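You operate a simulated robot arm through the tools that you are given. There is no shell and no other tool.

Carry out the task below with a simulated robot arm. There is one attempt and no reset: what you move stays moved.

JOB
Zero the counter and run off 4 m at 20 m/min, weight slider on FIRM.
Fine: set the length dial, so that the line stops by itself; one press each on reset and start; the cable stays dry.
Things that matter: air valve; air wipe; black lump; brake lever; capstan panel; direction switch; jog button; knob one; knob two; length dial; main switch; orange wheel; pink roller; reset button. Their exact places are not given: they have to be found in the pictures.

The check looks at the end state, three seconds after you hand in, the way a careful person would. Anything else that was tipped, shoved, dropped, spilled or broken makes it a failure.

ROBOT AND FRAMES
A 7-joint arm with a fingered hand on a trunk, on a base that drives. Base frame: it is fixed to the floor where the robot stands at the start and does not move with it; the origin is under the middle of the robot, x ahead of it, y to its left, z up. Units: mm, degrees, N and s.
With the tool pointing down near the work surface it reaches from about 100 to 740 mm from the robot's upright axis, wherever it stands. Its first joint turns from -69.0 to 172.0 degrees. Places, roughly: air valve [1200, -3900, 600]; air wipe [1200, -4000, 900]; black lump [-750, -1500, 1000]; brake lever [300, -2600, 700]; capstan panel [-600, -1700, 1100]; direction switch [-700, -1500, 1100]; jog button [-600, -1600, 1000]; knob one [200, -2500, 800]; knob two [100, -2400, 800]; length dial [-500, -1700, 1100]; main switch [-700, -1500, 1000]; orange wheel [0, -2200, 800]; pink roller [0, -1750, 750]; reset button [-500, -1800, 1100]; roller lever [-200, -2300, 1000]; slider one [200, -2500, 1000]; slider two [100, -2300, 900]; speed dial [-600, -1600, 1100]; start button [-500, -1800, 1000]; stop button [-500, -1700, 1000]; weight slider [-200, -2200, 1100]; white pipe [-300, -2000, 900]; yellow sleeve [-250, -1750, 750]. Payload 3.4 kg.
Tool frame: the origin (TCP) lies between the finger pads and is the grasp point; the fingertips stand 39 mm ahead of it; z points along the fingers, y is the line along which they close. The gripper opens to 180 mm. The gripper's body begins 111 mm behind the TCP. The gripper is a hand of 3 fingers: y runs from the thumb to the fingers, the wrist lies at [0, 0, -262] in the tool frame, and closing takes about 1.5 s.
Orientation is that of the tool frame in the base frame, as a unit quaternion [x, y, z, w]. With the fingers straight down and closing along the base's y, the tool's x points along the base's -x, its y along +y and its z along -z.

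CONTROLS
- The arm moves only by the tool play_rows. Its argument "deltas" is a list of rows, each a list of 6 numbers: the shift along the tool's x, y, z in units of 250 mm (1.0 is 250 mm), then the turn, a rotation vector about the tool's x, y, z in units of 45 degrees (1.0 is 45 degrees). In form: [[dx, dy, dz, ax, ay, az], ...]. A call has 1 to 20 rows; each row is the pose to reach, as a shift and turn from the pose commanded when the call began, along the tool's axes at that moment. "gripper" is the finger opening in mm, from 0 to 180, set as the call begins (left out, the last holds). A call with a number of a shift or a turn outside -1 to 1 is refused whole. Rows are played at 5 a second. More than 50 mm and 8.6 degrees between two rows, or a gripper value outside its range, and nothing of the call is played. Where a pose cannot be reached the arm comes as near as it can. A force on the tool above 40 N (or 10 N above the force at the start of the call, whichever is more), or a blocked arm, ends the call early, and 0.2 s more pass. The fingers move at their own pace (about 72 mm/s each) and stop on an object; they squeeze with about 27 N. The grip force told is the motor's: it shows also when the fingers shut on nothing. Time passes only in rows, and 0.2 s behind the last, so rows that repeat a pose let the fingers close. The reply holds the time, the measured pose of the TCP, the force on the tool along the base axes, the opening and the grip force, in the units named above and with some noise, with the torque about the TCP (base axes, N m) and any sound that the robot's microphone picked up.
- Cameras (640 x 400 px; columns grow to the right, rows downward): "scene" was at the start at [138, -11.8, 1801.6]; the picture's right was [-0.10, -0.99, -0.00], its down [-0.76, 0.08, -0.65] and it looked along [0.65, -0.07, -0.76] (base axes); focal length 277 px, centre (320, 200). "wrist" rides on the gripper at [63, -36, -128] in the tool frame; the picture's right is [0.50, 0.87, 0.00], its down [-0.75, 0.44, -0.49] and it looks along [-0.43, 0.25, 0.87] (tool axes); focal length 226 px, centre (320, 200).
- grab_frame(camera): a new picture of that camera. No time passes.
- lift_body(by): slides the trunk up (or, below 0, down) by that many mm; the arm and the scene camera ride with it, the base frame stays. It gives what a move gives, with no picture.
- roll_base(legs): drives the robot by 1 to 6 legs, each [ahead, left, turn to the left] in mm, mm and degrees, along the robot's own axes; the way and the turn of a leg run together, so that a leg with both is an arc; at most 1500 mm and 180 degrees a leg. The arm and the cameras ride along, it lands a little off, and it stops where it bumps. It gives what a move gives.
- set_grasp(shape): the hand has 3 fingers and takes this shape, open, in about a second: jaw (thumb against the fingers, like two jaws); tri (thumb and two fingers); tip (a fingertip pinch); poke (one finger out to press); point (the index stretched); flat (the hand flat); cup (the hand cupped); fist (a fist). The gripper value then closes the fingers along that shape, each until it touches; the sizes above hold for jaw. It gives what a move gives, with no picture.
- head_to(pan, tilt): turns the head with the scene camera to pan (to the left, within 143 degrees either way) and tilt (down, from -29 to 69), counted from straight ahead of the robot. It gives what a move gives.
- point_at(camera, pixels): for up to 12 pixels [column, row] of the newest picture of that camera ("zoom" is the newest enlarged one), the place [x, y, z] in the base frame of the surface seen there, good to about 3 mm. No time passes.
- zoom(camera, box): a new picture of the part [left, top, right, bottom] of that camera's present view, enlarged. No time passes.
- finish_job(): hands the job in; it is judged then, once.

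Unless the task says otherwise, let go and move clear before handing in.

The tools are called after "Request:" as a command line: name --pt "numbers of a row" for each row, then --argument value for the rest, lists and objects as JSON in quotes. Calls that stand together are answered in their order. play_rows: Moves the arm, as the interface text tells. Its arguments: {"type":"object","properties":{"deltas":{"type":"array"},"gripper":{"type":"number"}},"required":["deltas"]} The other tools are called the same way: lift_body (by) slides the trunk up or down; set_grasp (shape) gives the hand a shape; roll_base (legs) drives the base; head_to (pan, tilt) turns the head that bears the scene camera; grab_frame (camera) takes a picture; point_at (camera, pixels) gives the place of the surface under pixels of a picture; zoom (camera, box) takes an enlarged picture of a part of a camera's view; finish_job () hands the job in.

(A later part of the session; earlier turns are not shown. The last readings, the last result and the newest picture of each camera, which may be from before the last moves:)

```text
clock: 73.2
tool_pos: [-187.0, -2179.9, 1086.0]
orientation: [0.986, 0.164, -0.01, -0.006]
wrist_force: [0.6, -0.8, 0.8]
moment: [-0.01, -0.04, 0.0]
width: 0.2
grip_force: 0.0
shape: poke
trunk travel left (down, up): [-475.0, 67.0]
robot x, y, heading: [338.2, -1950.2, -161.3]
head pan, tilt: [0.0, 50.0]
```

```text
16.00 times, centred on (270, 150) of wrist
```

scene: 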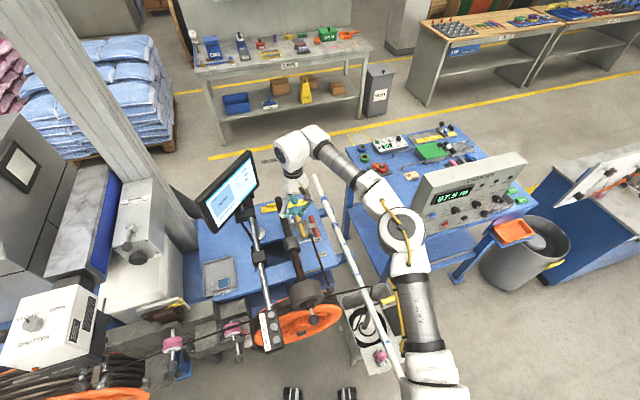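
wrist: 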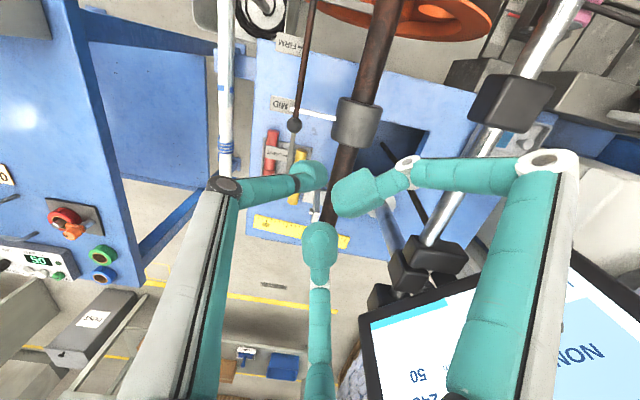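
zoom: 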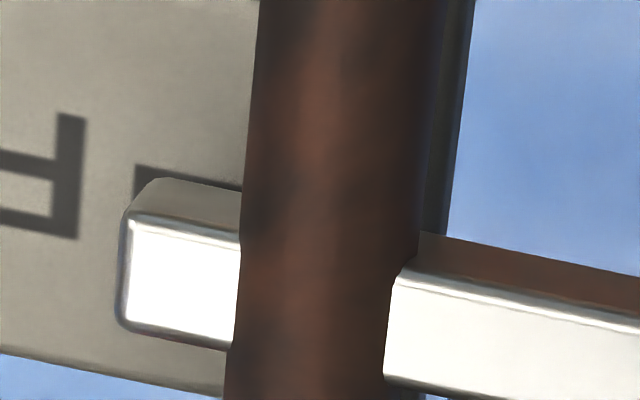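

The pointer bar covers the FIRM tick (tick s≈1400, pin 1396–1401). I'll back the finger off the pin and rise clear.

Request:
play_rows --pt "-0.03 0.009 0 0 0 0" --pt "-0.06 0.018 0 0 0 0" --pt "-0.06 0.018 -0.12 0 0 0" --pt "-0.06 0.018 -0.3 0 0 0" --pt "-0.06 0.018 -0.48 0 0 0" --pt "-0.06 0.018 -0.66 0 0 0" --pt "-0.06 0.018 -0.84 0 0 0" --pt "-0.06 0.018 -1.0 0 0 0"

Request:
zoom --camera "wrist" --box '[200, 40, 400, 240]'

Request:
zoom --camera "scene" --box '[250, 190, 350, 290]'

```text
clock: 75.0
tool_pos: [-192.0, -2193.6, 1337.5]
orientation: [0.986, 0.164, -0.01, -0.006]
wrist_force: [0.8, -0.2, 0.0]
moment: [0.0, 0.01, -0.01]
width: 0.1
grip_force: 0.0
shape: poke
trunk travel left (down, up): [-475.0, 67.0]
robot x, y, heading: [339.5, -1952.3, -161.0]
head pan, tilt: [0.0, 50.0]
```

```text
2.00 times, centred on (300, 140) of wrist
```

zoom: 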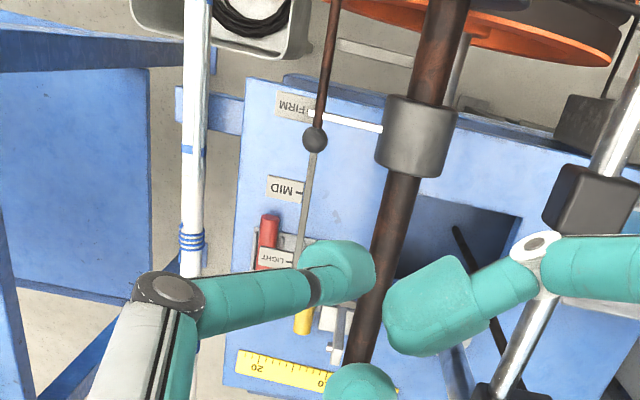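

```text
4.00 times, centred on (300, 240) of scene
```

zoom: 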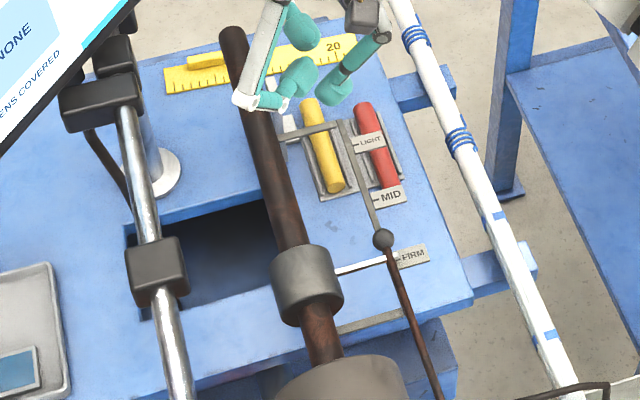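

The slider now sits at FIRM (pin on the tick at (395,258)). Next I'll back off and drive in front of the capstan panel, facing about -139.5°.

Request:
roll_base --legs '[[-268, -225, 0], [0, 0, 21.5], [0, -755, 0]]'

Request:
head_to --pan 0 --tilt 40

Request:
grab_frame --camera "scene"

Request:
grab_frame --camera "wrist"

```text
clock: 82.0
tool_pos: [-374.6, -1497.8, 1335.7]
orientation: [0.939, 0.343, -0.01, -0.002]
wrist_force: [-0.7, -0.1, -0.9]
moment: [0.01, 0.01, -0.01]
width: 0.0
grip_force: 0.1
shape: poke
trunk travel left (down, up): [-475.0, 67.0]
robot x, y, heading: [34.7, -1079.7, -140.0]
head pan, tilt: [0.0, 50.0]
```

```text
clock: 82.8
tool_pos: [-371.9, -1495.9, 1338.1]
orientation: [0.939, 0.344, -0.011, -0.004]
wrist_force: [0.0, -0.5, 0.3]
moment: [-0.01, -0.04, 0.02]
width: 0.0
grip_force: 0.1
shape: poke
trunk travel left (down, up): [-475.0, 67.0]
robot x, y, heading: [31.0, -1075.6, -139.8]
head pan, tilt: [0.0, 40.0]
```

```text
taken
```

scene: 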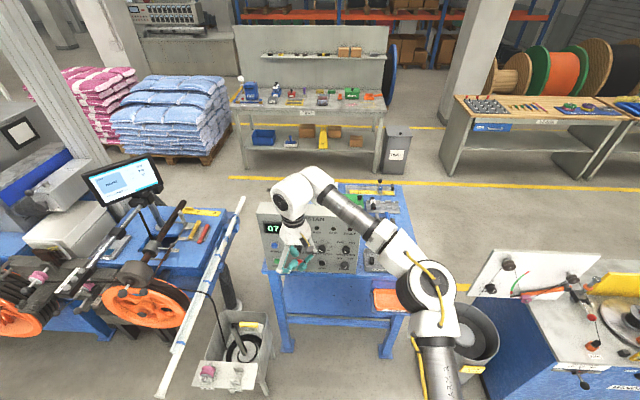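

```text
taken
```

wrist: 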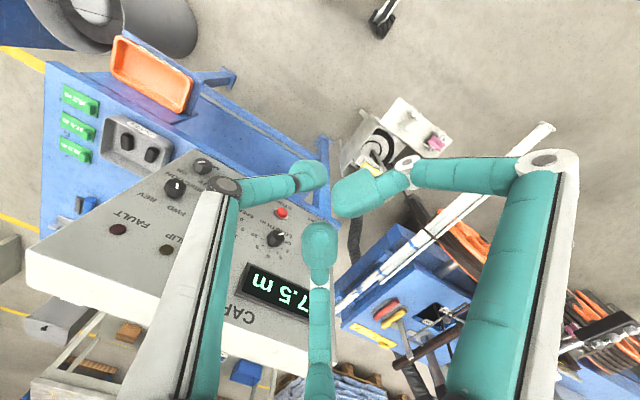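

The panel is straight ahead. I'll zoom to measure the controls where visible.

Request:
zoom --camera "scene" --box '[250, 190, 370, 285]'

Request:
point_at --camera "zoom" --pixels '[[130, 240], [560, 320], [510, 345], [410, 320], [320, 150], [560, 100]]'

```text
4.21 times, centred on (310, 238) of scene
```

zoom: 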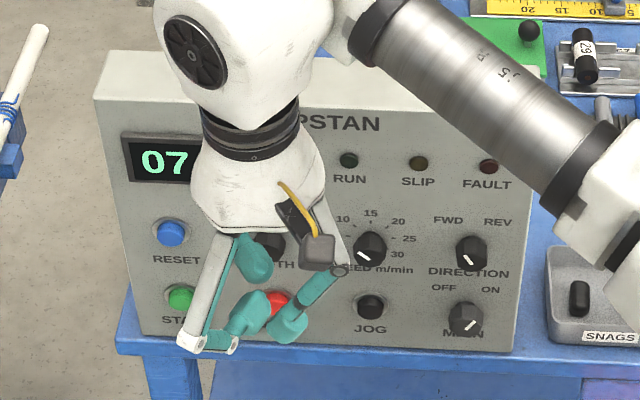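

```text
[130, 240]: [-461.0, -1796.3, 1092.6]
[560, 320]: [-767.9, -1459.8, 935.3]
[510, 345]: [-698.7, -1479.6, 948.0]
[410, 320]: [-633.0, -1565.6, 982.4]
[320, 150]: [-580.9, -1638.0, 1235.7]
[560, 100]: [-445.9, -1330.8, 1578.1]
```

Request:
zoom --camera "scene" --box '[325, 230, 360, 262]'

Request:
point_at --camera "zoom" --pixels '[[500, 160], [490, 310], [130, 150], [130, 280], [420, 160], [560, 160], [560, 250], [300, 230]]'

Request:
zoom --camera "scene" --box '[275, 225, 335, 270]'

```text
12.50 times, centred on (342, 246) of scene
```

zoom: 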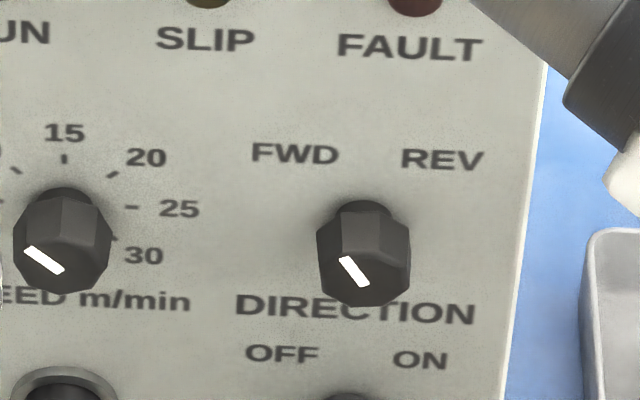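

```text
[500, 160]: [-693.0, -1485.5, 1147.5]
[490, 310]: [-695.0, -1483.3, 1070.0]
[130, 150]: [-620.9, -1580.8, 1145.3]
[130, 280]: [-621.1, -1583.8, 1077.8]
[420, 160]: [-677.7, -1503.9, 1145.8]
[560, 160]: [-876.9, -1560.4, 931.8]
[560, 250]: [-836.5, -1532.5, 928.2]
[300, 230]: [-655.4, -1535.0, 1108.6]
```

```text
8.89 times, centred on (305, 248) of scene
```

zoom: 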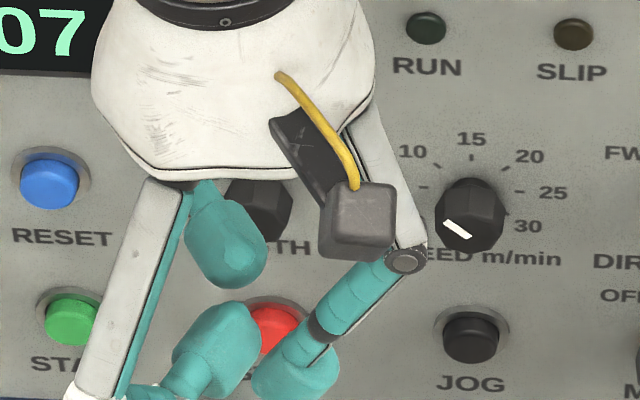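

DIRECTION points to FWD and MAIN to ON. Now I'll rotate the tool from pointing down to pointing at the panel, in two 45° calls, while it is 250 mm in front of it.

Request:
play_rows --pt "0 0 0 0 -0.166 0" --pt "0 0 0 0 -0.333 0" --pt "0 0 0 0 -0.5 0" --pt "0 0 0 0 -0.666 0" --pt "0 0 0 0 -0.833 0" --pt "0 0 0 0 -1.0 0" --pt "0 0 0 0 -1.0 0"

Request:
grab_frame --camera "scene"

```text
clock: 84.4
tool_pos: [-369.3, -1498.9, 1336.5]
orientation: [0.863, 0.32, -0.37, 0.128]
wrist_force: [0.5, -0.7, 0.1]
moment: [-0.04, 0.01, -0.01]
width: 0.1
grip_force: 0.1
shape: poke
trunk travel left (down, up): [-475.0, 67.0]
robot x, y, heading: [35.6, -1079.9, -140.0]
head pan, tilt: [0.0, 40.0]
```

```text
taken
```

scene: 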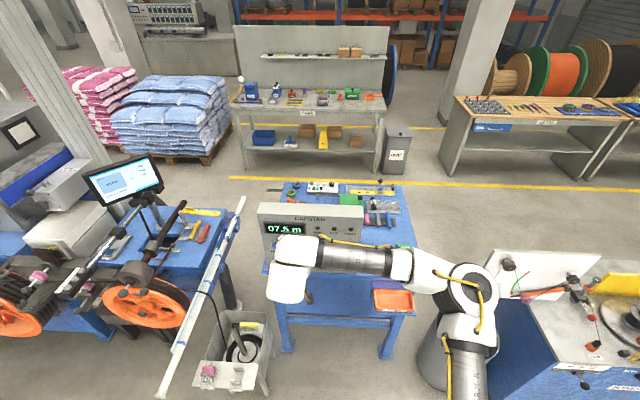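

Request:
play_rows --pt "0 0 0 0 -0.166 0" --pt "0 0 0 0 -0.333 0" --pt "0 0 0 0 -0.5 0" --pt "0 0 0 0 -0.666 0" --pt "0 0 0 0 -0.833 0" --pt "0 0 0 0 -1.0 0" --pt "0 0 0 0 -1.0 0"

Request:
grab_frame --camera "scene"

Request:
grab_frame --camera "wrist"

```text
clock: 86.0
tool_pos: [-368.4, -1498.9, 1337.5]
orientation: [0.718, 0.269, -0.605, 0.215]
wrist_force: [-0.2, 0.0, 0.1]
moment: [0.0, 0.0, -0.02]
width: 0.1
grip_force: 0.0
shape: poke
out of reach, approached as far as the arm can: row 5, 6, 7
trunk travel left (down, up): [-475.0, 67.0]
robot x, y, heading: [32.4, -1080.6, -139.8]
head pan, tilt: [0.0, 40.0]
```

```text
taken
```

scene: 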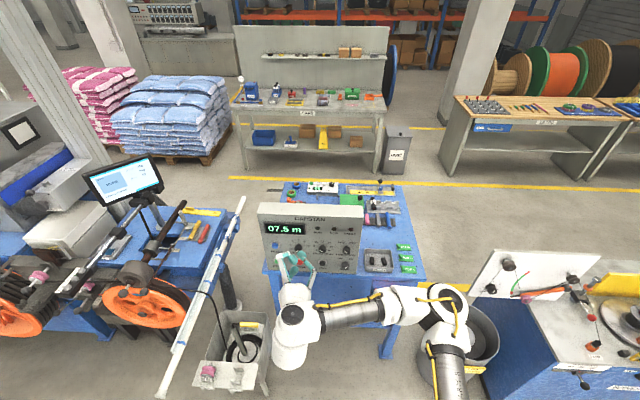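

```text
taken
```

wrist: 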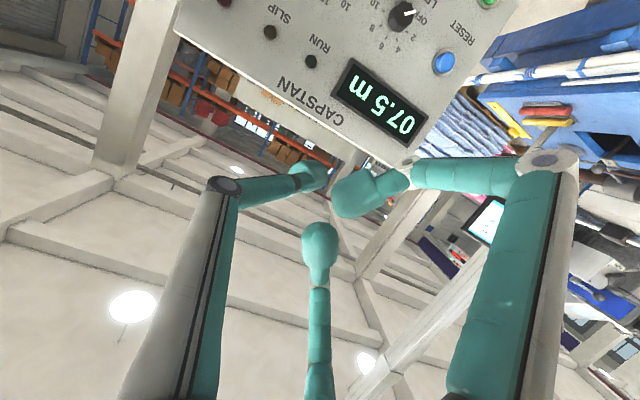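

The tool is within 10° of horizontal but hit a reach limit at this height. I'll lower the hand with the arm (toward working height) and try to finish the rotation.

Request:
play_rows --pt "0.16 0 0.028 0 0 0" --pt "0.32 0 0.056 0 0 0" --pt "0.48 0 0.084 0 0 0" --pt "0.64 0 0.112 0 0 0" --pt "0.8 0 0.14 0 0 0" --pt "0.8 0 0.14 0 -0.11 0" --pt "0.8 0 0.14 0 -0.22 0"

Request:
grab_frame --camera "scene"

Request:
grab_frame --camera "wrist"

```text
clock: 87.6
tool_pos: [-405.1, -1497.0, 1255.2]
orientation: [0.742, 0.302, -0.567, 0.193]
wrist_force: [-1.5, -0.2, 0.4]
moment: [0.0, 0.03, -0.02]
width: 0.0
grip_force: 0.1
shape: poke
out of reach, approached as far as the arm can: row 1, 2, 3, 4, 5, 6, 7
trunk travel left (down, up): [-475.0, 67.0]
robot x, y, heading: [35.6, -1075.4, -139.7]
head pan, tilt: [0.0, 40.0]
```

```text
taken
```

scene: 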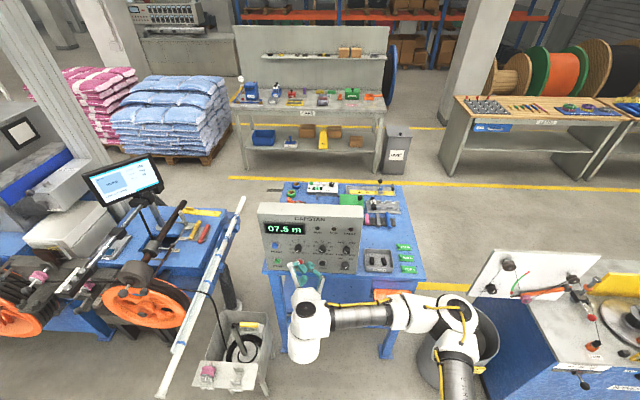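

```text
taken
```

wrist: 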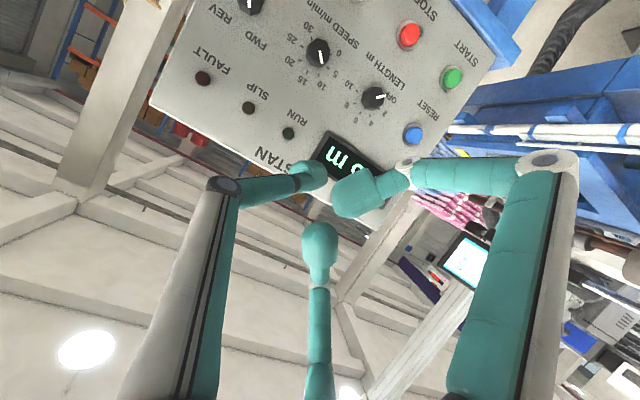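

Lowering with the arm makes it worse; the arm prefers a higher wrist relative to the shoulder. I'll back the base off, lower the trunk instead, and raise/extend the arm while levelling the tool.

Request:
roll_base --legs '[[-150, 0, 0]]'

Request:
lift_body --by -250

Request:
play_rows --pt "-0.12 0 0.08 0 0 0" --pt "-0.24 0 0.16 0 0 0" --pt "-0.36 0 0.24 0 0 0" --pt "-0.48 0 0.32 0 0 0" --pt "-0.6 0 0.4 0 -0.08 0" --pt "-0.68 0 0.48 0 -0.2 0" --pt "-0.68 0 0.5 0 -0.36 0"

Request:
grab_frame --camera "scene"

Request:
grab_frame --camera "wrist"

```text
clock: 88.9
tool_pos: [-289.4, -1399.2, 1255.6]
orientation: [0.741, 0.301, -0.568, 0.194]
wrist_force: [-0.5, 0.7, -1.0]
moment: [-0.02, 0.02, 0.0]
width: 0.0
grip_force: 0.1
shape: poke
trunk travel left (down, up): [-475.0, 67.0]
robot x, y, heading: [148.0, -981.9, -139.9]
head pan, tilt: [0.0, 40.0]
```

```text
clock: 91.5
tool_pos: [-285.9, -1400.0, 1008.4]
orientation: [0.741, 0.303, -0.567, 0.192]
wrist_force: [0.1, 0.7, -0.2]
moment: [-0.01, 0.0, 0.03]
width: 0.0
grip_force: 0.1
shape: poke
trunk travel left (down, up): [-225.0, 317.0]
robot x, y, heading: [153.4, -981.0, -140.0]
head pan, tilt: [0.0, 40.0]
```

```text
clock: 93.1
tool_pos: [-404.7, -1516.1, 1134.4]
orientation: [0.675, 0.28, -0.645, 0.223]
wrist_force: [0.7, 0.5, -0.4]
moment: [-0.02, 0.05, -0.01]
width: 0.0
grip_force: 0.0
shape: poke
out of reach, approached as far as the arm can: row 7
trunk travel left (down, up): [-225.0, 317.0]
robot x, y, heading: [148.0, -981.2, -139.8]
head pan, tilt: [0.0, 40.0]
```

```text
taken
```

scene: 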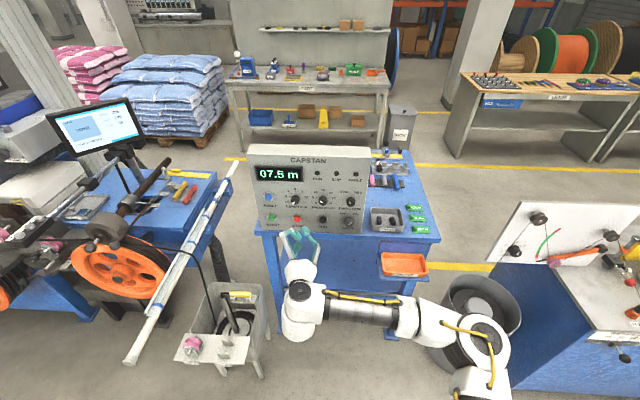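

```text
taken
```

wrist: 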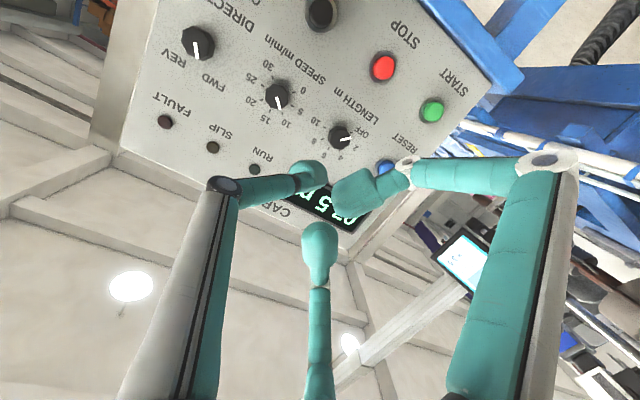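

Nearly level now. The wrist camera sees the dials; I'll zoom in to read the pointers.

Request:
zoom --camera "wrist" --box '[240, 60, 370, 150]'

Request:
zoom --camera "wrist" --box '[150, 0, 350, 130]'

Request:
zoom --camera "scene" --box '[245, 140, 375, 235]'

```text
4.44 times, centred on (305, 105) of wrist
```

zoom: 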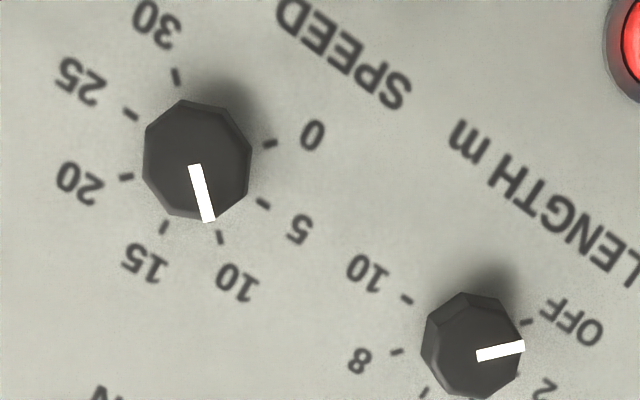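

```text
3.08 times, centred on (250, 65) of wrist
```

zoom: 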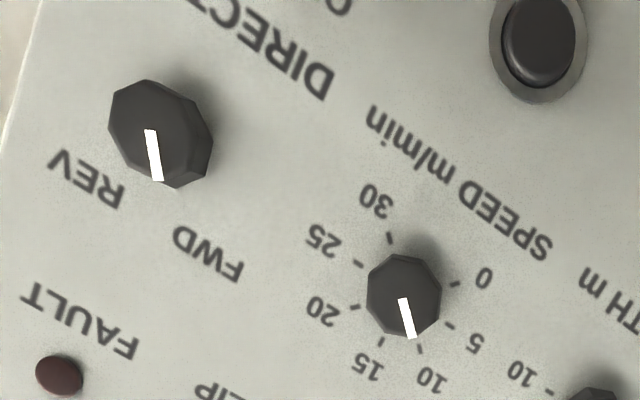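

```text
4.21 times, centred on (310, 188) of scene
```

zoom: 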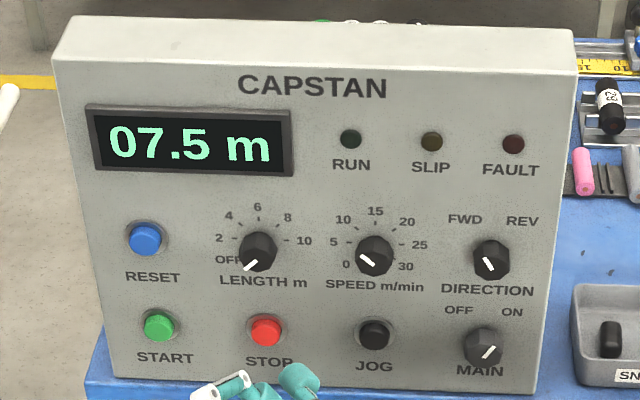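

SPEED points to 10 and LENGTH to OFF; both need roughly 80° clockwise. I'll measure the control positions.

Request:
point_at --camera "zoom" --pixels '[[258, 252], [375, 258], [492, 258], [484, 348], [146, 240], [160, 328], [266, 330], [373, 335], [200, 200], [310, 300], [430, 300], [120, 280]]'

Request:
zoom --camera "scene" --box '[280, 175, 350, 225]'

```text
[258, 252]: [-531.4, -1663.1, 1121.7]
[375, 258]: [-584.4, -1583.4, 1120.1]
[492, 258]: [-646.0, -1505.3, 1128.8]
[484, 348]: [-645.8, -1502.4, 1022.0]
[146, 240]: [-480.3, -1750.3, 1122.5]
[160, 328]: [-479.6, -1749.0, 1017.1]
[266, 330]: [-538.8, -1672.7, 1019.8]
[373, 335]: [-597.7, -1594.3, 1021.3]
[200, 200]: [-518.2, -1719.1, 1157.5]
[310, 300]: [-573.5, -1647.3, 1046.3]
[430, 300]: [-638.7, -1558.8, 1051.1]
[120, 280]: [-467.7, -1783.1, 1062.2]
```

```text
8.00 times, centred on (315, 200) of scene
```

zoom: 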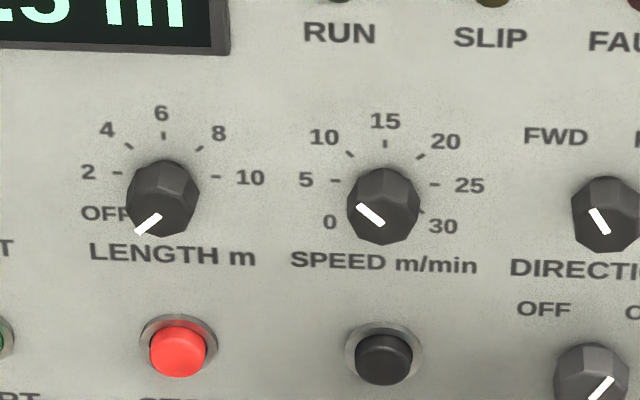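

The panel normal is about (0.796,0.605) and the control grid is: columns U≈-1102/-1004/-907/-806, rows z≈1120 and 1019. I'll trim the base heading, retract the arm a bit, and open the hand in jaw shape for turning the LENGTH knob.

Request:
roll_base --legs '[[0, 80, -3]]'

Request:
set_grasp --shape "jaw"

Request:
play_rows --pt "0 0 -0.1 0 -0.03 0" --pt "0 0 -0.2 0 -0.06 0" --pt "0 0 -0.3 0 -0.09 0" --pt "0 0 -0.3 0 -0.09 0" --pt "0 0 -0.3 0 -0.09 0" --pt "0 0 -0.3 0 -0.09 0" --pt "0 0 -0.3 0 -0.09 0" --gripper 70

Request:
grab_frame --camera "wrist"

Request:
grab_frame --camera "scene"

```text
clock: 94.2
tool_pos: [-411.7, -1511.3, 1135.3]
orientation: [0.687, 0.251, -0.647, 0.216]
wrist_force: [-1.5, 1.9, 0.2]
moment: [0.04, -0.03, 0.21]
width: 0.0
grip_force: 0.0
shape: poke
trunk travel left (down, up): [-225.0, 317.0]
robot x, y, heading: [194.1, -1035.7, -143.0]
head pan, tilt: [0.0, 40.0]
```

```text
clock: 95.1
tool_pos: [-400.4, -1521.4, 1136.2]
orientation: [0.684, 0.255, -0.651, 0.21]
wrist_force: [-0.4, 0.7, 0.0]
moment: [-0.01, -0.03, 0.09]
width: 180.1
grip_force: 0.1
shape: jaw
trunk travel left (down, up): [-225.0, 317.0]
robot x, y, heading: [190.9, -1033.4, -143.0]
head pan, tilt: [0.0, 40.0]
```

```text
clock: 96.7
tool_pos: [-338.8, -1474.4, 1162.8]
orientation: [-0.665, -0.255, 0.668, -0.214]
wrist_force: [-0.6, -0.4, 0.3]
moment: [0.02, 0.0, 0.02]
width: 70.5
grip_force: 0.1
shape: jaw
out of reach, approached as far as the arm can: row 1, 2, 3, 4, 5, 6, 7
trunk travel left (down, up): [-225.0, 317.0]
robot x, y, heading: [191.7, -1034.0, -142.9]
head pan, tilt: [0.0, 40.0]
```

```text
taken
```

wrist: 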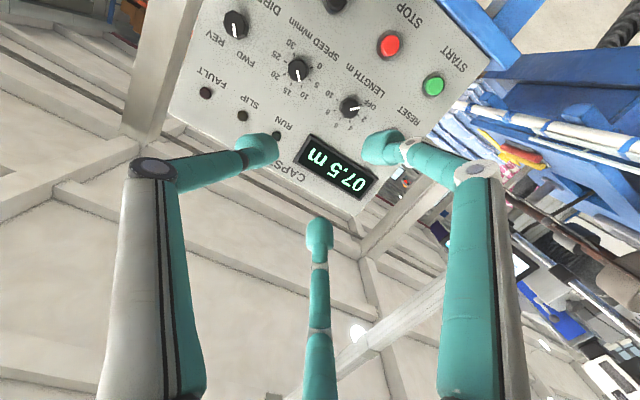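

```text
taken
```

scene: 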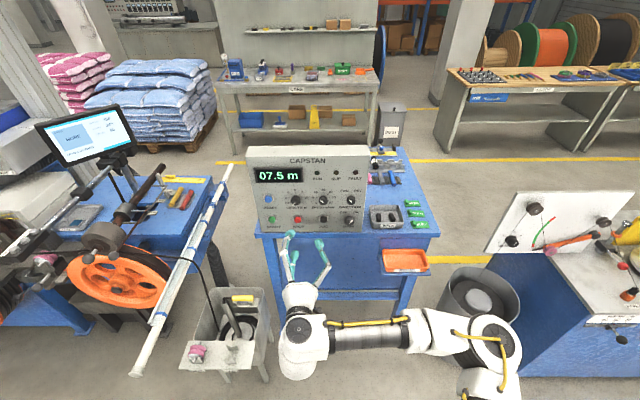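

The tool is now almost level (z≈[-0.78,-0.63,-0.01]) at z 1163. I'll lower the trunk 44 mm and drive forward 180 mm and left 35 mm to be in front of the LENGTH knob.

Request:
lift_body --by -44

Request:
roll_base --legs '[[170, 35, 0]]'

Request:
grab_frame --camera "wrist"

Request:
grab_frame --camera "scene"

```text
clock: 97.5
tool_pos: [-345.0, -1498.1, 1077.0]
orientation: [0.685, 0.266, -0.647, 0.204]
wrist_force: [0.6, -0.2, 0.3]
moment: [-0.02, 0.01, -0.02]
width: 70.2
grip_force: 0.0
shape: jaw
trunk travel left (down, up): [-181.0, 361.0]
robot x, y, heading: [191.5, -1038.4, -143.1]
head pan, tilt: [0.0, 40.0]
```

```text
clock: 99.0
tool_pos: [-463.4, -1622.5, 1075.0]
orientation: [0.686, 0.266, -0.644, 0.208]
wrist_force: [-0.6, 0.4, 0.3]
moment: [-0.01, -0.01, 0.03]
width: 70.5
grip_force: 0.0
shape: jaw
trunk travel left (down, up): [-181.0, 361.0]
robot x, y, heading: [80.1, -1165.6, -143.0]
head pan, tilt: [0.0, 40.0]
```

```text
taken
```

wrist: 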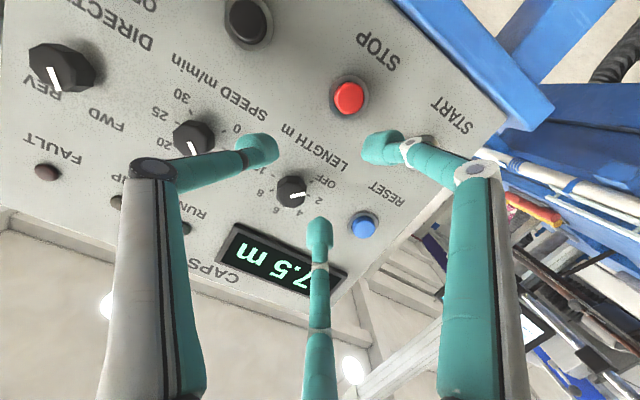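

```text
taken
```

scene: 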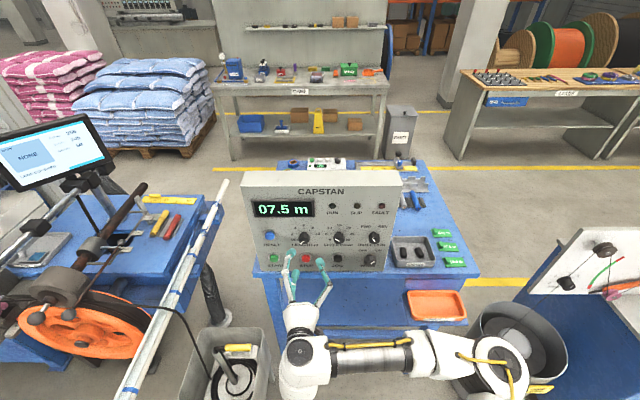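

After settling, the TCP is at [-463,-1622,1075], in line with LENGTH but 44 mm low. I'll raise the trunk and measure the knob from the wrist camera.

Request:
lift_body --by 44

Request:
grab_frame --camera "wrist"

Request:
zoom --camera "wrist" --box '[220, 100, 400, 280]'

Request:
zoom --camera "scene" --box '[255, 205, 395, 300]'

```text
clock: 99.9
tool_pos: [-453.3, -1631.3, 1121.1]
orientation: [0.684, 0.269, -0.646, 0.203]
wrist_force: [0.2, 0.2, 0.2]
moment: [0.01, 0.0, 0.01]
width: 70.3
grip_force: 0.0
shape: jaw
trunk travel left (down, up): [-225.0, 317.0]
robot x, y, heading: [79.8, -1164.8, -142.6]
head pan, tilt: [0.0, 40.0]
```

```text
taken
```

wrist: 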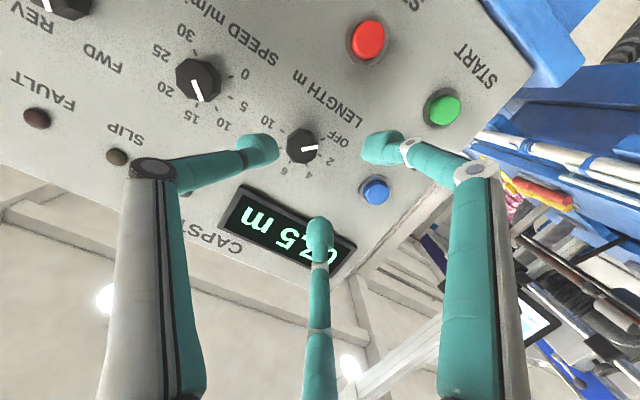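

```text
2.22 times, centred on (310, 190) of wrist
```

zoom: 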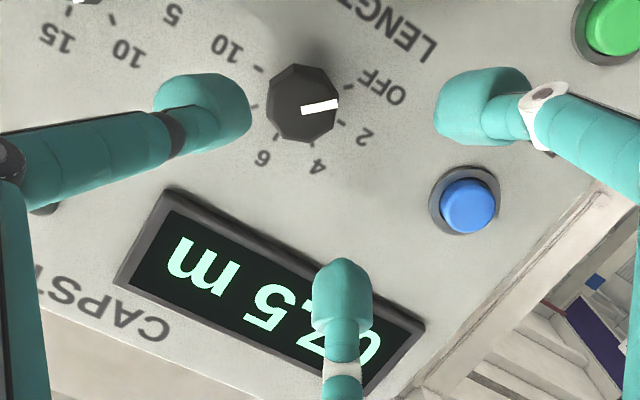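

```text
4.21 times, centred on (325, 252) of scene
```

zoom: 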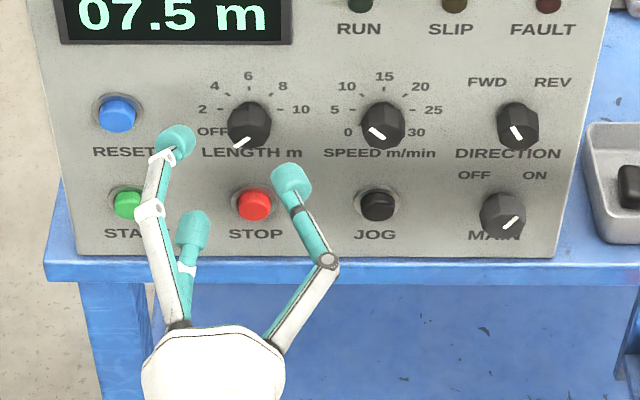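

I'll measure the knob and fingertips in the same wrist picture, to align by vision.

Request:
zoom --camera "wrist" --box '[220, 100, 420, 280]'

Request:
point_at --camera "zoom" --pixels '[[290, 110], [275, 150], [295, 70], [240, 110], [300, 105], [240, 155], [450, 85], [320, 270], [215, 120], [470, 110], [318, 290], [330, 170]]'

```text
2.22 times, centred on (320, 190) of wrist
```

zoom: 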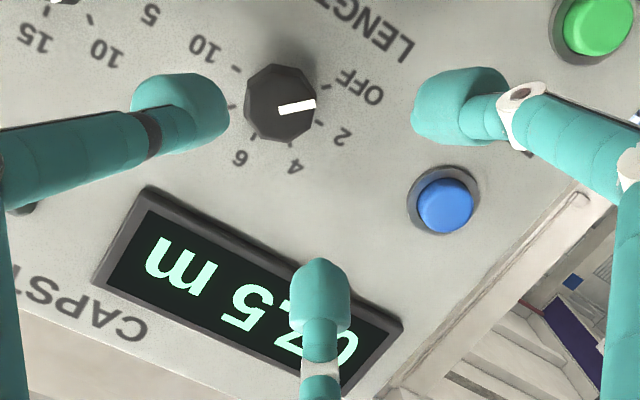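

```text
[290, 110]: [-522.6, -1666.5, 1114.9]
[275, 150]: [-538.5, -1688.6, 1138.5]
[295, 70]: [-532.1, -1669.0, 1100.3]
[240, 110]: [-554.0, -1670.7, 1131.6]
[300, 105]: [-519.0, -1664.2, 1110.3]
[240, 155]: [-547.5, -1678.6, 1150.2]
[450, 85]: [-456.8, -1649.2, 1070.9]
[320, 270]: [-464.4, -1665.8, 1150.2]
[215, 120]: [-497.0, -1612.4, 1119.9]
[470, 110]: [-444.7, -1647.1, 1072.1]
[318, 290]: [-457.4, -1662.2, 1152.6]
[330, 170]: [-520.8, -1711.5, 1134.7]
```

The knob appears at wrist pixel ~(305,149), while the tool axis at that depth projects to ~(320,162), so I need about 18 mm to the right and a few mm down, with a small pitch correction. I'll make that move and re-check.

Request:
play_rows --pt "0.01 -0.036 0 0 -0.04 0" --pt "0.03 -0.072 0 0 -0.08 0" --pt "0.036 -0.072 0 0 -0.1 0"

Request:
zoom --camera "wrist" --box '[220, 100, 420, 280]'

```text
clock: 100.7
tool_pos: [-465.4, -1612.9, 1141.8]
orientation: [0.67, 0.27, -0.66, 0.207]
wrist_force: [0.0, 0.5, 0.8]
moment: [-0.01, 0.0, -0.01]
width: 70.0
grip_force: 0.1
shape: jaw
out of reach, approached as far as the arm can: row 1, 2, 3
trunk travel left (down, up): [-225.0, 317.0]
robot x, y, heading: [79.7, -1162.3, -142.6]
head pan, tilt: [0.0, 40.0]
```

```text
2.22 times, centred on (320, 190) of wrist
```

zoom: 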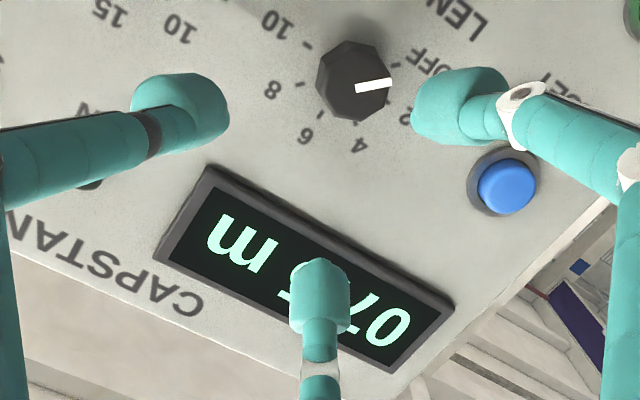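

Pitching up forces the hand higher; the arm needs more height relative to the trunk. I'll lower the trunk by 80 mm and then raise the arm.

Request:
lift_body --by -80

Request:
play_rows --pt "-0.08 0 0 0 0 0" --pt "-0.16 0 0 0 -0.02 0" --pt "-0.22 0 0 0 -0.04 0" --pt "-0.22 0 0 0 -0.05 0"

Request:
zoom --camera "wrist" --box '[220, 100, 420, 280]'

```text
clock: 101.8
tool_pos: [-492.3, -1630.9, 980.8]
orientation: [0.709, 0.284, -0.615, 0.195]
wrist_force: [0.2, 0.5, 0.4]
moment: [0.04, -0.01, -0.01]
width: 70.1
grip_force: 0.0
shape: jaw
trunk travel left (down, up): [-145.0, 397.0]
robot x, y, heading: [80.3, -1162.7, -142.7]
head pan, tilt: [0.0, 40.0]
```

```text
clock: 102.8
tool_pos: [-498.3, -1640.1, 1032.0]
orientation: [0.698, 0.28, -0.628, 0.2]
wrist_force: [0.0, 0.6, 0.1]
moment: [-0.02, 0.0, 0.03]
width: 70.4
grip_force: 0.1
shape: jaw
trunk travel left (down, up): [-145.0, 397.0]
robot x, y, heading: [77.6, -1161.1, -142.8]
head pan, tilt: [0.0, 40.0]
```

```text
2.22 times, centred on (320, 190) of wrist
```

zoom: 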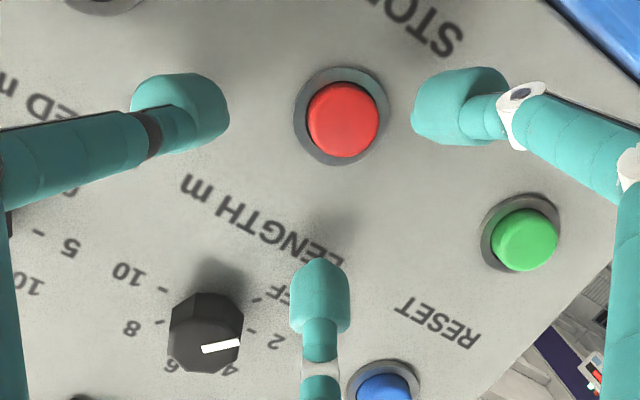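

The trunk move dropped the hand more than expected, in front of STOP and close to the panel. I'll retreat immediately, straight back.

Request:
play_rows --pt "0 0 -0.1 0 0 0" --pt "0 0 -0.2 0 0 0" --pt "0 0 -0.28 0 0 0"

Request:
zoom --camera "wrist" --box '[220, 100, 420, 280]'

Request:
grab_frame --camera "scene"

```text
clock: 103.7
tool_pos: [-443.9, -1596.4, 1040.8]
orientation: [0.698, 0.279, -0.628, 0.2]
wrist_force: [0.4, -0.4, 0.1]
moment: [-0.02, 0.01, 0.03]
width: 70.2
grip_force: 0.2
shape: jaw
trunk travel left (down, up): [-145.0, 397.0]
robot x, y, heading: [77.1, -1163.5, -142.4]
head pan, tilt: [0.0, 40.0]
```

```text
2.22 times, centred on (320, 190) of wrist
```

zoom: 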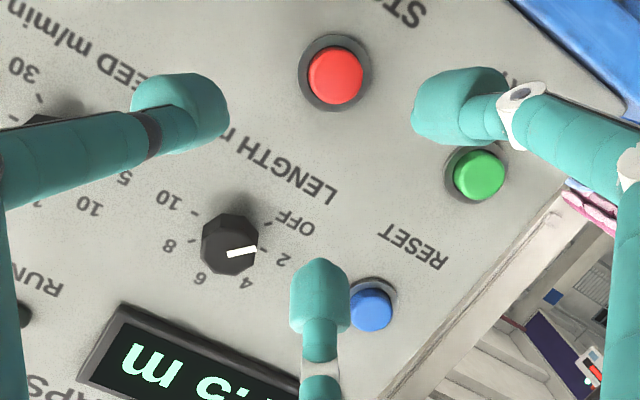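

```text
taken
```

scene: 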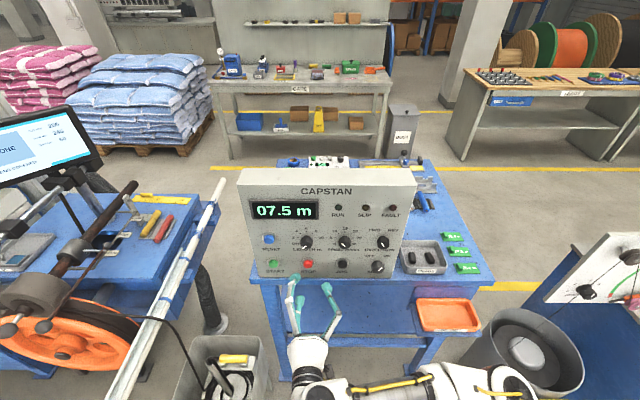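

Safe again, about 80 mm back. Now I'll raise the arm 80 mm and level the pitch with the arm itself.

Request:
play_rows --pt "-0.1 -0.007 -0.013 0 -0.04 0" --pt "-0.2 -0.015 -0.027 0 -0.1 0" --pt "-0.316 -0.023 -0.042 0 -0.166 0" --pt "-0.316 -0.023 -0.042 0 -0.166 0"

Request:
zoom --camera "wrist" --box '[220, 100, 420, 280]'

```text
clock: 104.7
tool_pos: [-444.9, -1595.7, 1121.5]
orientation: [-0.656, -0.265, 0.672, -0.218]
wrist_force: [-0.5, -0.1, 0.1]
moment: [0.01, -0.01, -0.01]
width: 70.3
grip_force: 0.0
shape: jaw
trunk travel left (down, up): [-145.0, 397.0]
robot x, y, heading: [81.3, -1165.1, -142.9]
head pan, tilt: [0.0, 40.0]
```

```text
2.22 times, centred on (320, 190) of wrist
```

zoom: 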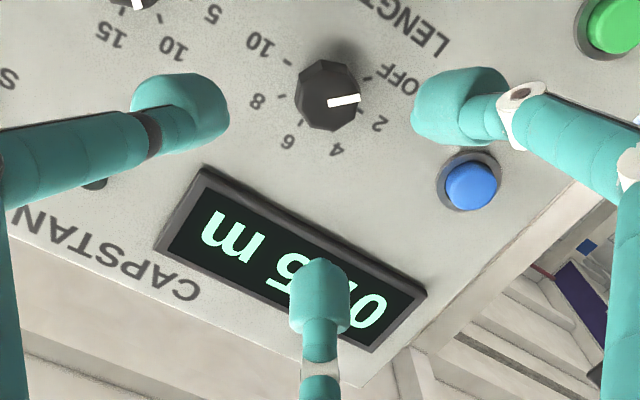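

Level now (z axis ≈[-0.77,-0.64,0]). The knob is about 9 mm below the tool axis; I'll correct this, trim yaw by 2.8°, and approach 45 mm.

Request:
play_rows --pt "0.032 0.016 0 0.062 0 0" --pt "0.032 0.016 0.09 0.062 0 0" --pt "0.032 0.016 0.18 0.062 0 0" --pt "0.032 0.016 0.18 0.062 0 0"

Request:
zoom --camera "wrist" --box '[220, 100, 420, 280]'

Request:
zoom --camera "scene" --box '[245, 210, 365, 310]'

```text
clock: 105.7
tool_pos: [-477.6, -1629.7, 1113.9]
orientation: [-0.661, -0.249, 0.679, -0.201]
wrist_force: [-0.6, 0.3, 0.4]
moment: [-0.01, 0.01, 0.04]
width: 70.5
grip_force: 0.0
shape: jaw
trunk travel left (down, up): [-145.0, 397.0]
robot x, y, heading: [79.0, -1163.7, -142.7]
head pan, tilt: [0.0, 40.0]
```

```text
2.22 times, centred on (320, 190) of wrist
```

zoom: 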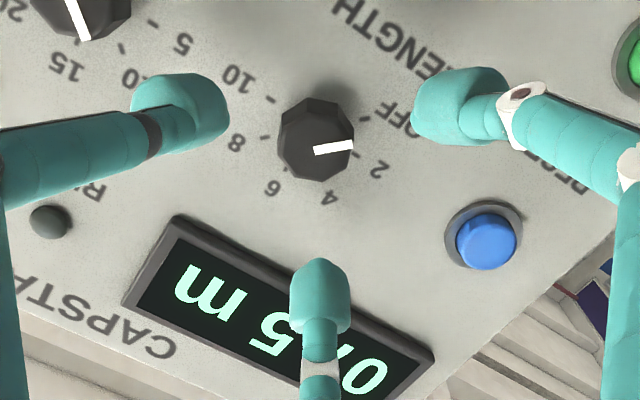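

```text
4.00 times, centred on (305, 260) of scene
```

zoom: 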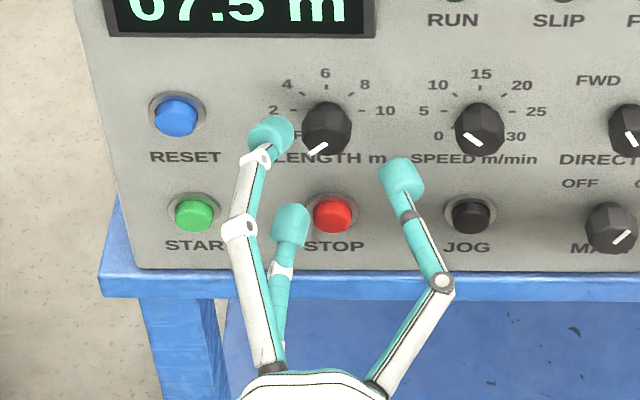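

Aligned within 2 mm. I'll advance 35 mm so the fingers surround the knob.

Request:
play_rows --pt "0.003 -0.006 0.05 0 0 0" --pt "0.003 -0.006 0.1 0 0 0" --pt "0.003 -0.006 0.14 0 0 0" --pt "0.003 -0.006 0.14 0 0 0"

Request:
zoom --camera "wrist" --box '[220, 100, 420, 280]'

Request:
zoom --camera "scene" --box '[245, 210, 365, 310]'

```text
clock: 106.7
tool_pos: [-505.3, -1648.5, 1111.3]
orientation: [-0.661, -0.25, 0.678, -0.202]
wrist_force: [0.2, -0.2, -0.5]
moment: [0.01, 0.03, 0.01]
width: 70.4
grip_force: 0.0
shape: jaw
trunk travel left (down, up): [-145.0, 397.0]
robot x, y, heading: [79.3, -1166.6, -142.6]
head pan, tilt: [0.0, 40.0]
```

```text
2.22 times, centred on (320, 190) of wrist
```

zoom: 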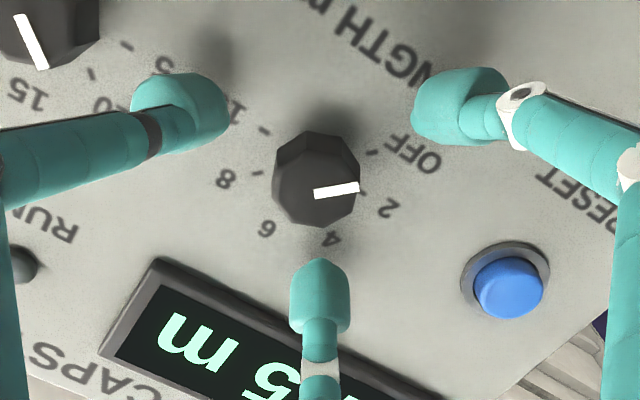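

```text
4.00 times, centred on (305, 260) of scene
```

zoom: 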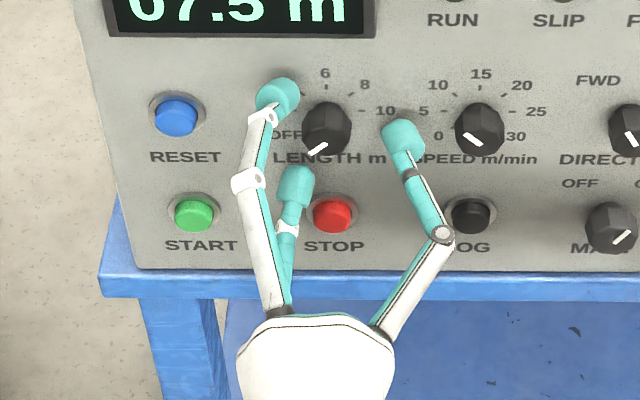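

The fingers surround the knob with good centering (knob face at (317,187) in the zoom, as predicted). I'll go 6 mm deeper and close on it.

Request:
play_rows --pt "0 0 0.024 0 0 0" --pt "0 0 0.024 0 0 0" --pt "0 0 0.024 0 0 0" --pt "0 0 0.024 0 0 0" --pt "0 0 0.024 0 0 0" --pt "0 0 0.024 0 0 0" --pt "0 0 0.024 0 0 0" --gripper 15

Request:
zoom --camera "wrist" --box '[220, 100, 420, 280]'

Request:
zoom --camera "scene" --box '[245, 210, 365, 310]'

```text
clock: 108.2
tool_pos: [-509.3, -1651.2, 1112.1]
orientation: [-0.661, -0.249, 0.678, -0.202]
wrist_force: [0.7, -0.6, 0.7]
moment: [0.04, 0.03, -0.05]
width: 24.9
grip_force: 27.2
shape: jaw
trunk travel left (down, up): [-145.0, 397.0]
robot x, y, heading: [76.9, -1167.7, -142.8]
head pan, tilt: [0.0, 40.0]
```

```text
2.22 times, centred on (320, 190) of wrist
```

zoom: 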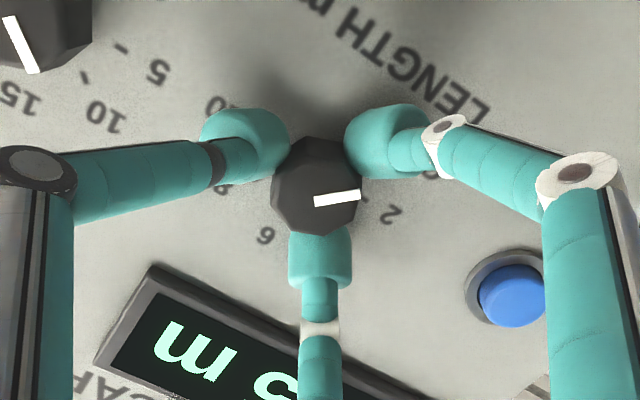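

```text
4.00 times, centred on (305, 260) of scene
```

zoom: 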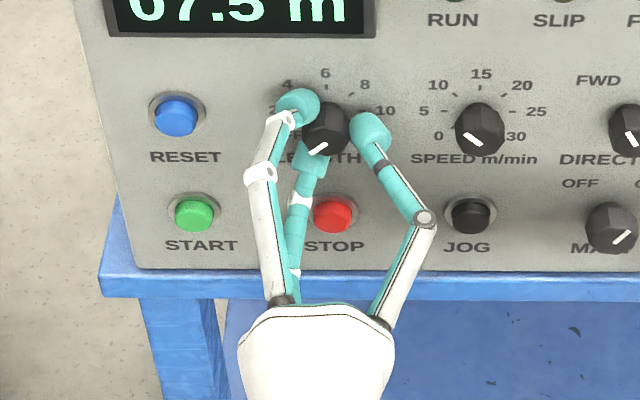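

Gripped (27 N). I'll turn clockwise 24° first and watch the pointer.

Request:
play_rows --pt "0 0 0 0 0 0.178" --pt "0 0 0 0 0 0.356" --pt "0 0 0 0 0 0.533" --pt "0 0 0 0 0 0.533"

Request:
zoom --camera "wrist" --box '[220, 100, 420, 280]'

Request:
zoom --camera "scene" --box '[245, 210, 365, 310]'

```text
clock: 109.2
tool_pos: [-523.6, -1625.4, 1165.9]
orientation: [0.707, 0.117, -0.613, 0.334]
wrist_force: [0.3, -0.3, 0.5]
moment: [-0.03, -0.03, -0.04]
width: 9.5
grip_force: 27.3
shape: jaw
out of reach, approached as far as the arm can: row 1, 2, 3, 4
trunk travel left (down, up): [-145.0, 397.0]
robot x, y, heading: [79.8, -1163.0, -142.9]
head pan, tilt: [0.0, 40.0]
```

```text
2.22 times, centred on (320, 190) of wrist
```

zoom: 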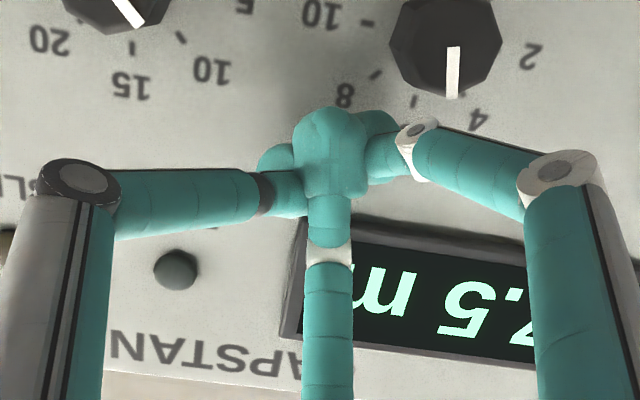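

```text
4.00 times, centred on (305, 260) of scene
```

zoom: 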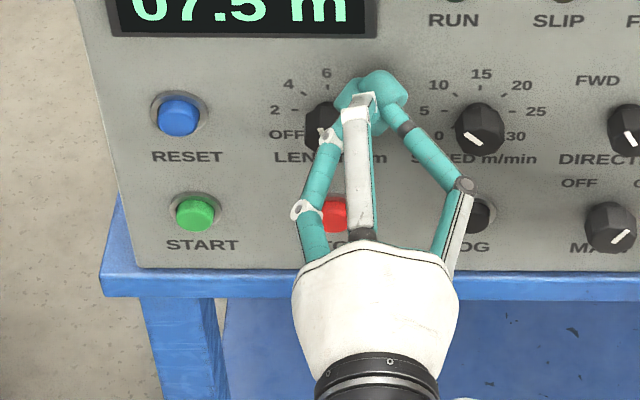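

The roll hit a reach limit and the hand slid up off the knob, although the knob did turn. I'll retreat straight back before anything else.

Request:
play_rows --pt "0 0 -0.08 0 0 0" --pt "0 0 -0.16 0 0 0" --pt "0 0 -0.24 0 0 0"

Request:
grab_frame --camera "wrist"

Request:
zoom --camera "scene" --box '[245, 210, 365, 310]'

```text
clock: 110.0
tool_pos: [-479.8, -1592.4, 1157.9]
orientation: [0.711, 0.123, -0.607, 0.333]
wrist_force: [0.4, -1.2, 0.4]
moment: [0.02, 0.04, 0.01]
width: 9.3
grip_force: 27.0
shape: jaw
trunk travel left (down, up): [-145.0, 397.0]
robot x, y, heading: [78.5, -1163.3, -142.7]
head pan, tilt: [0.0, 40.0]
```

```text
taken
```

wrist: 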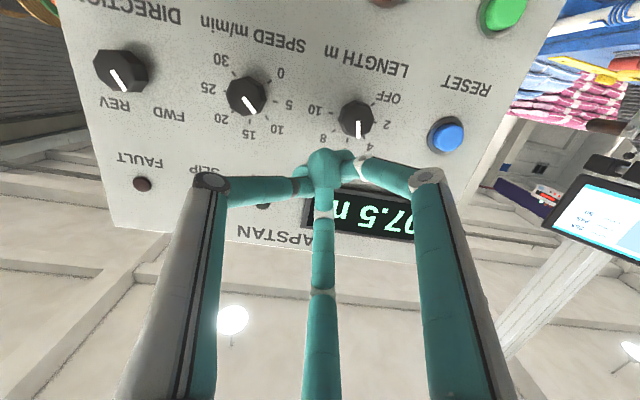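

```text
4.00 times, centred on (305, 260) of scene
```

zoom: 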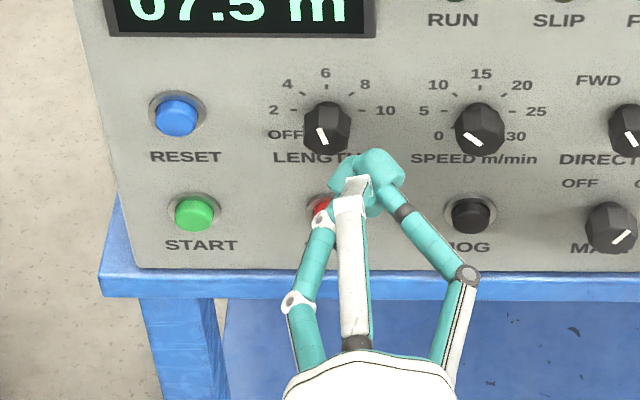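

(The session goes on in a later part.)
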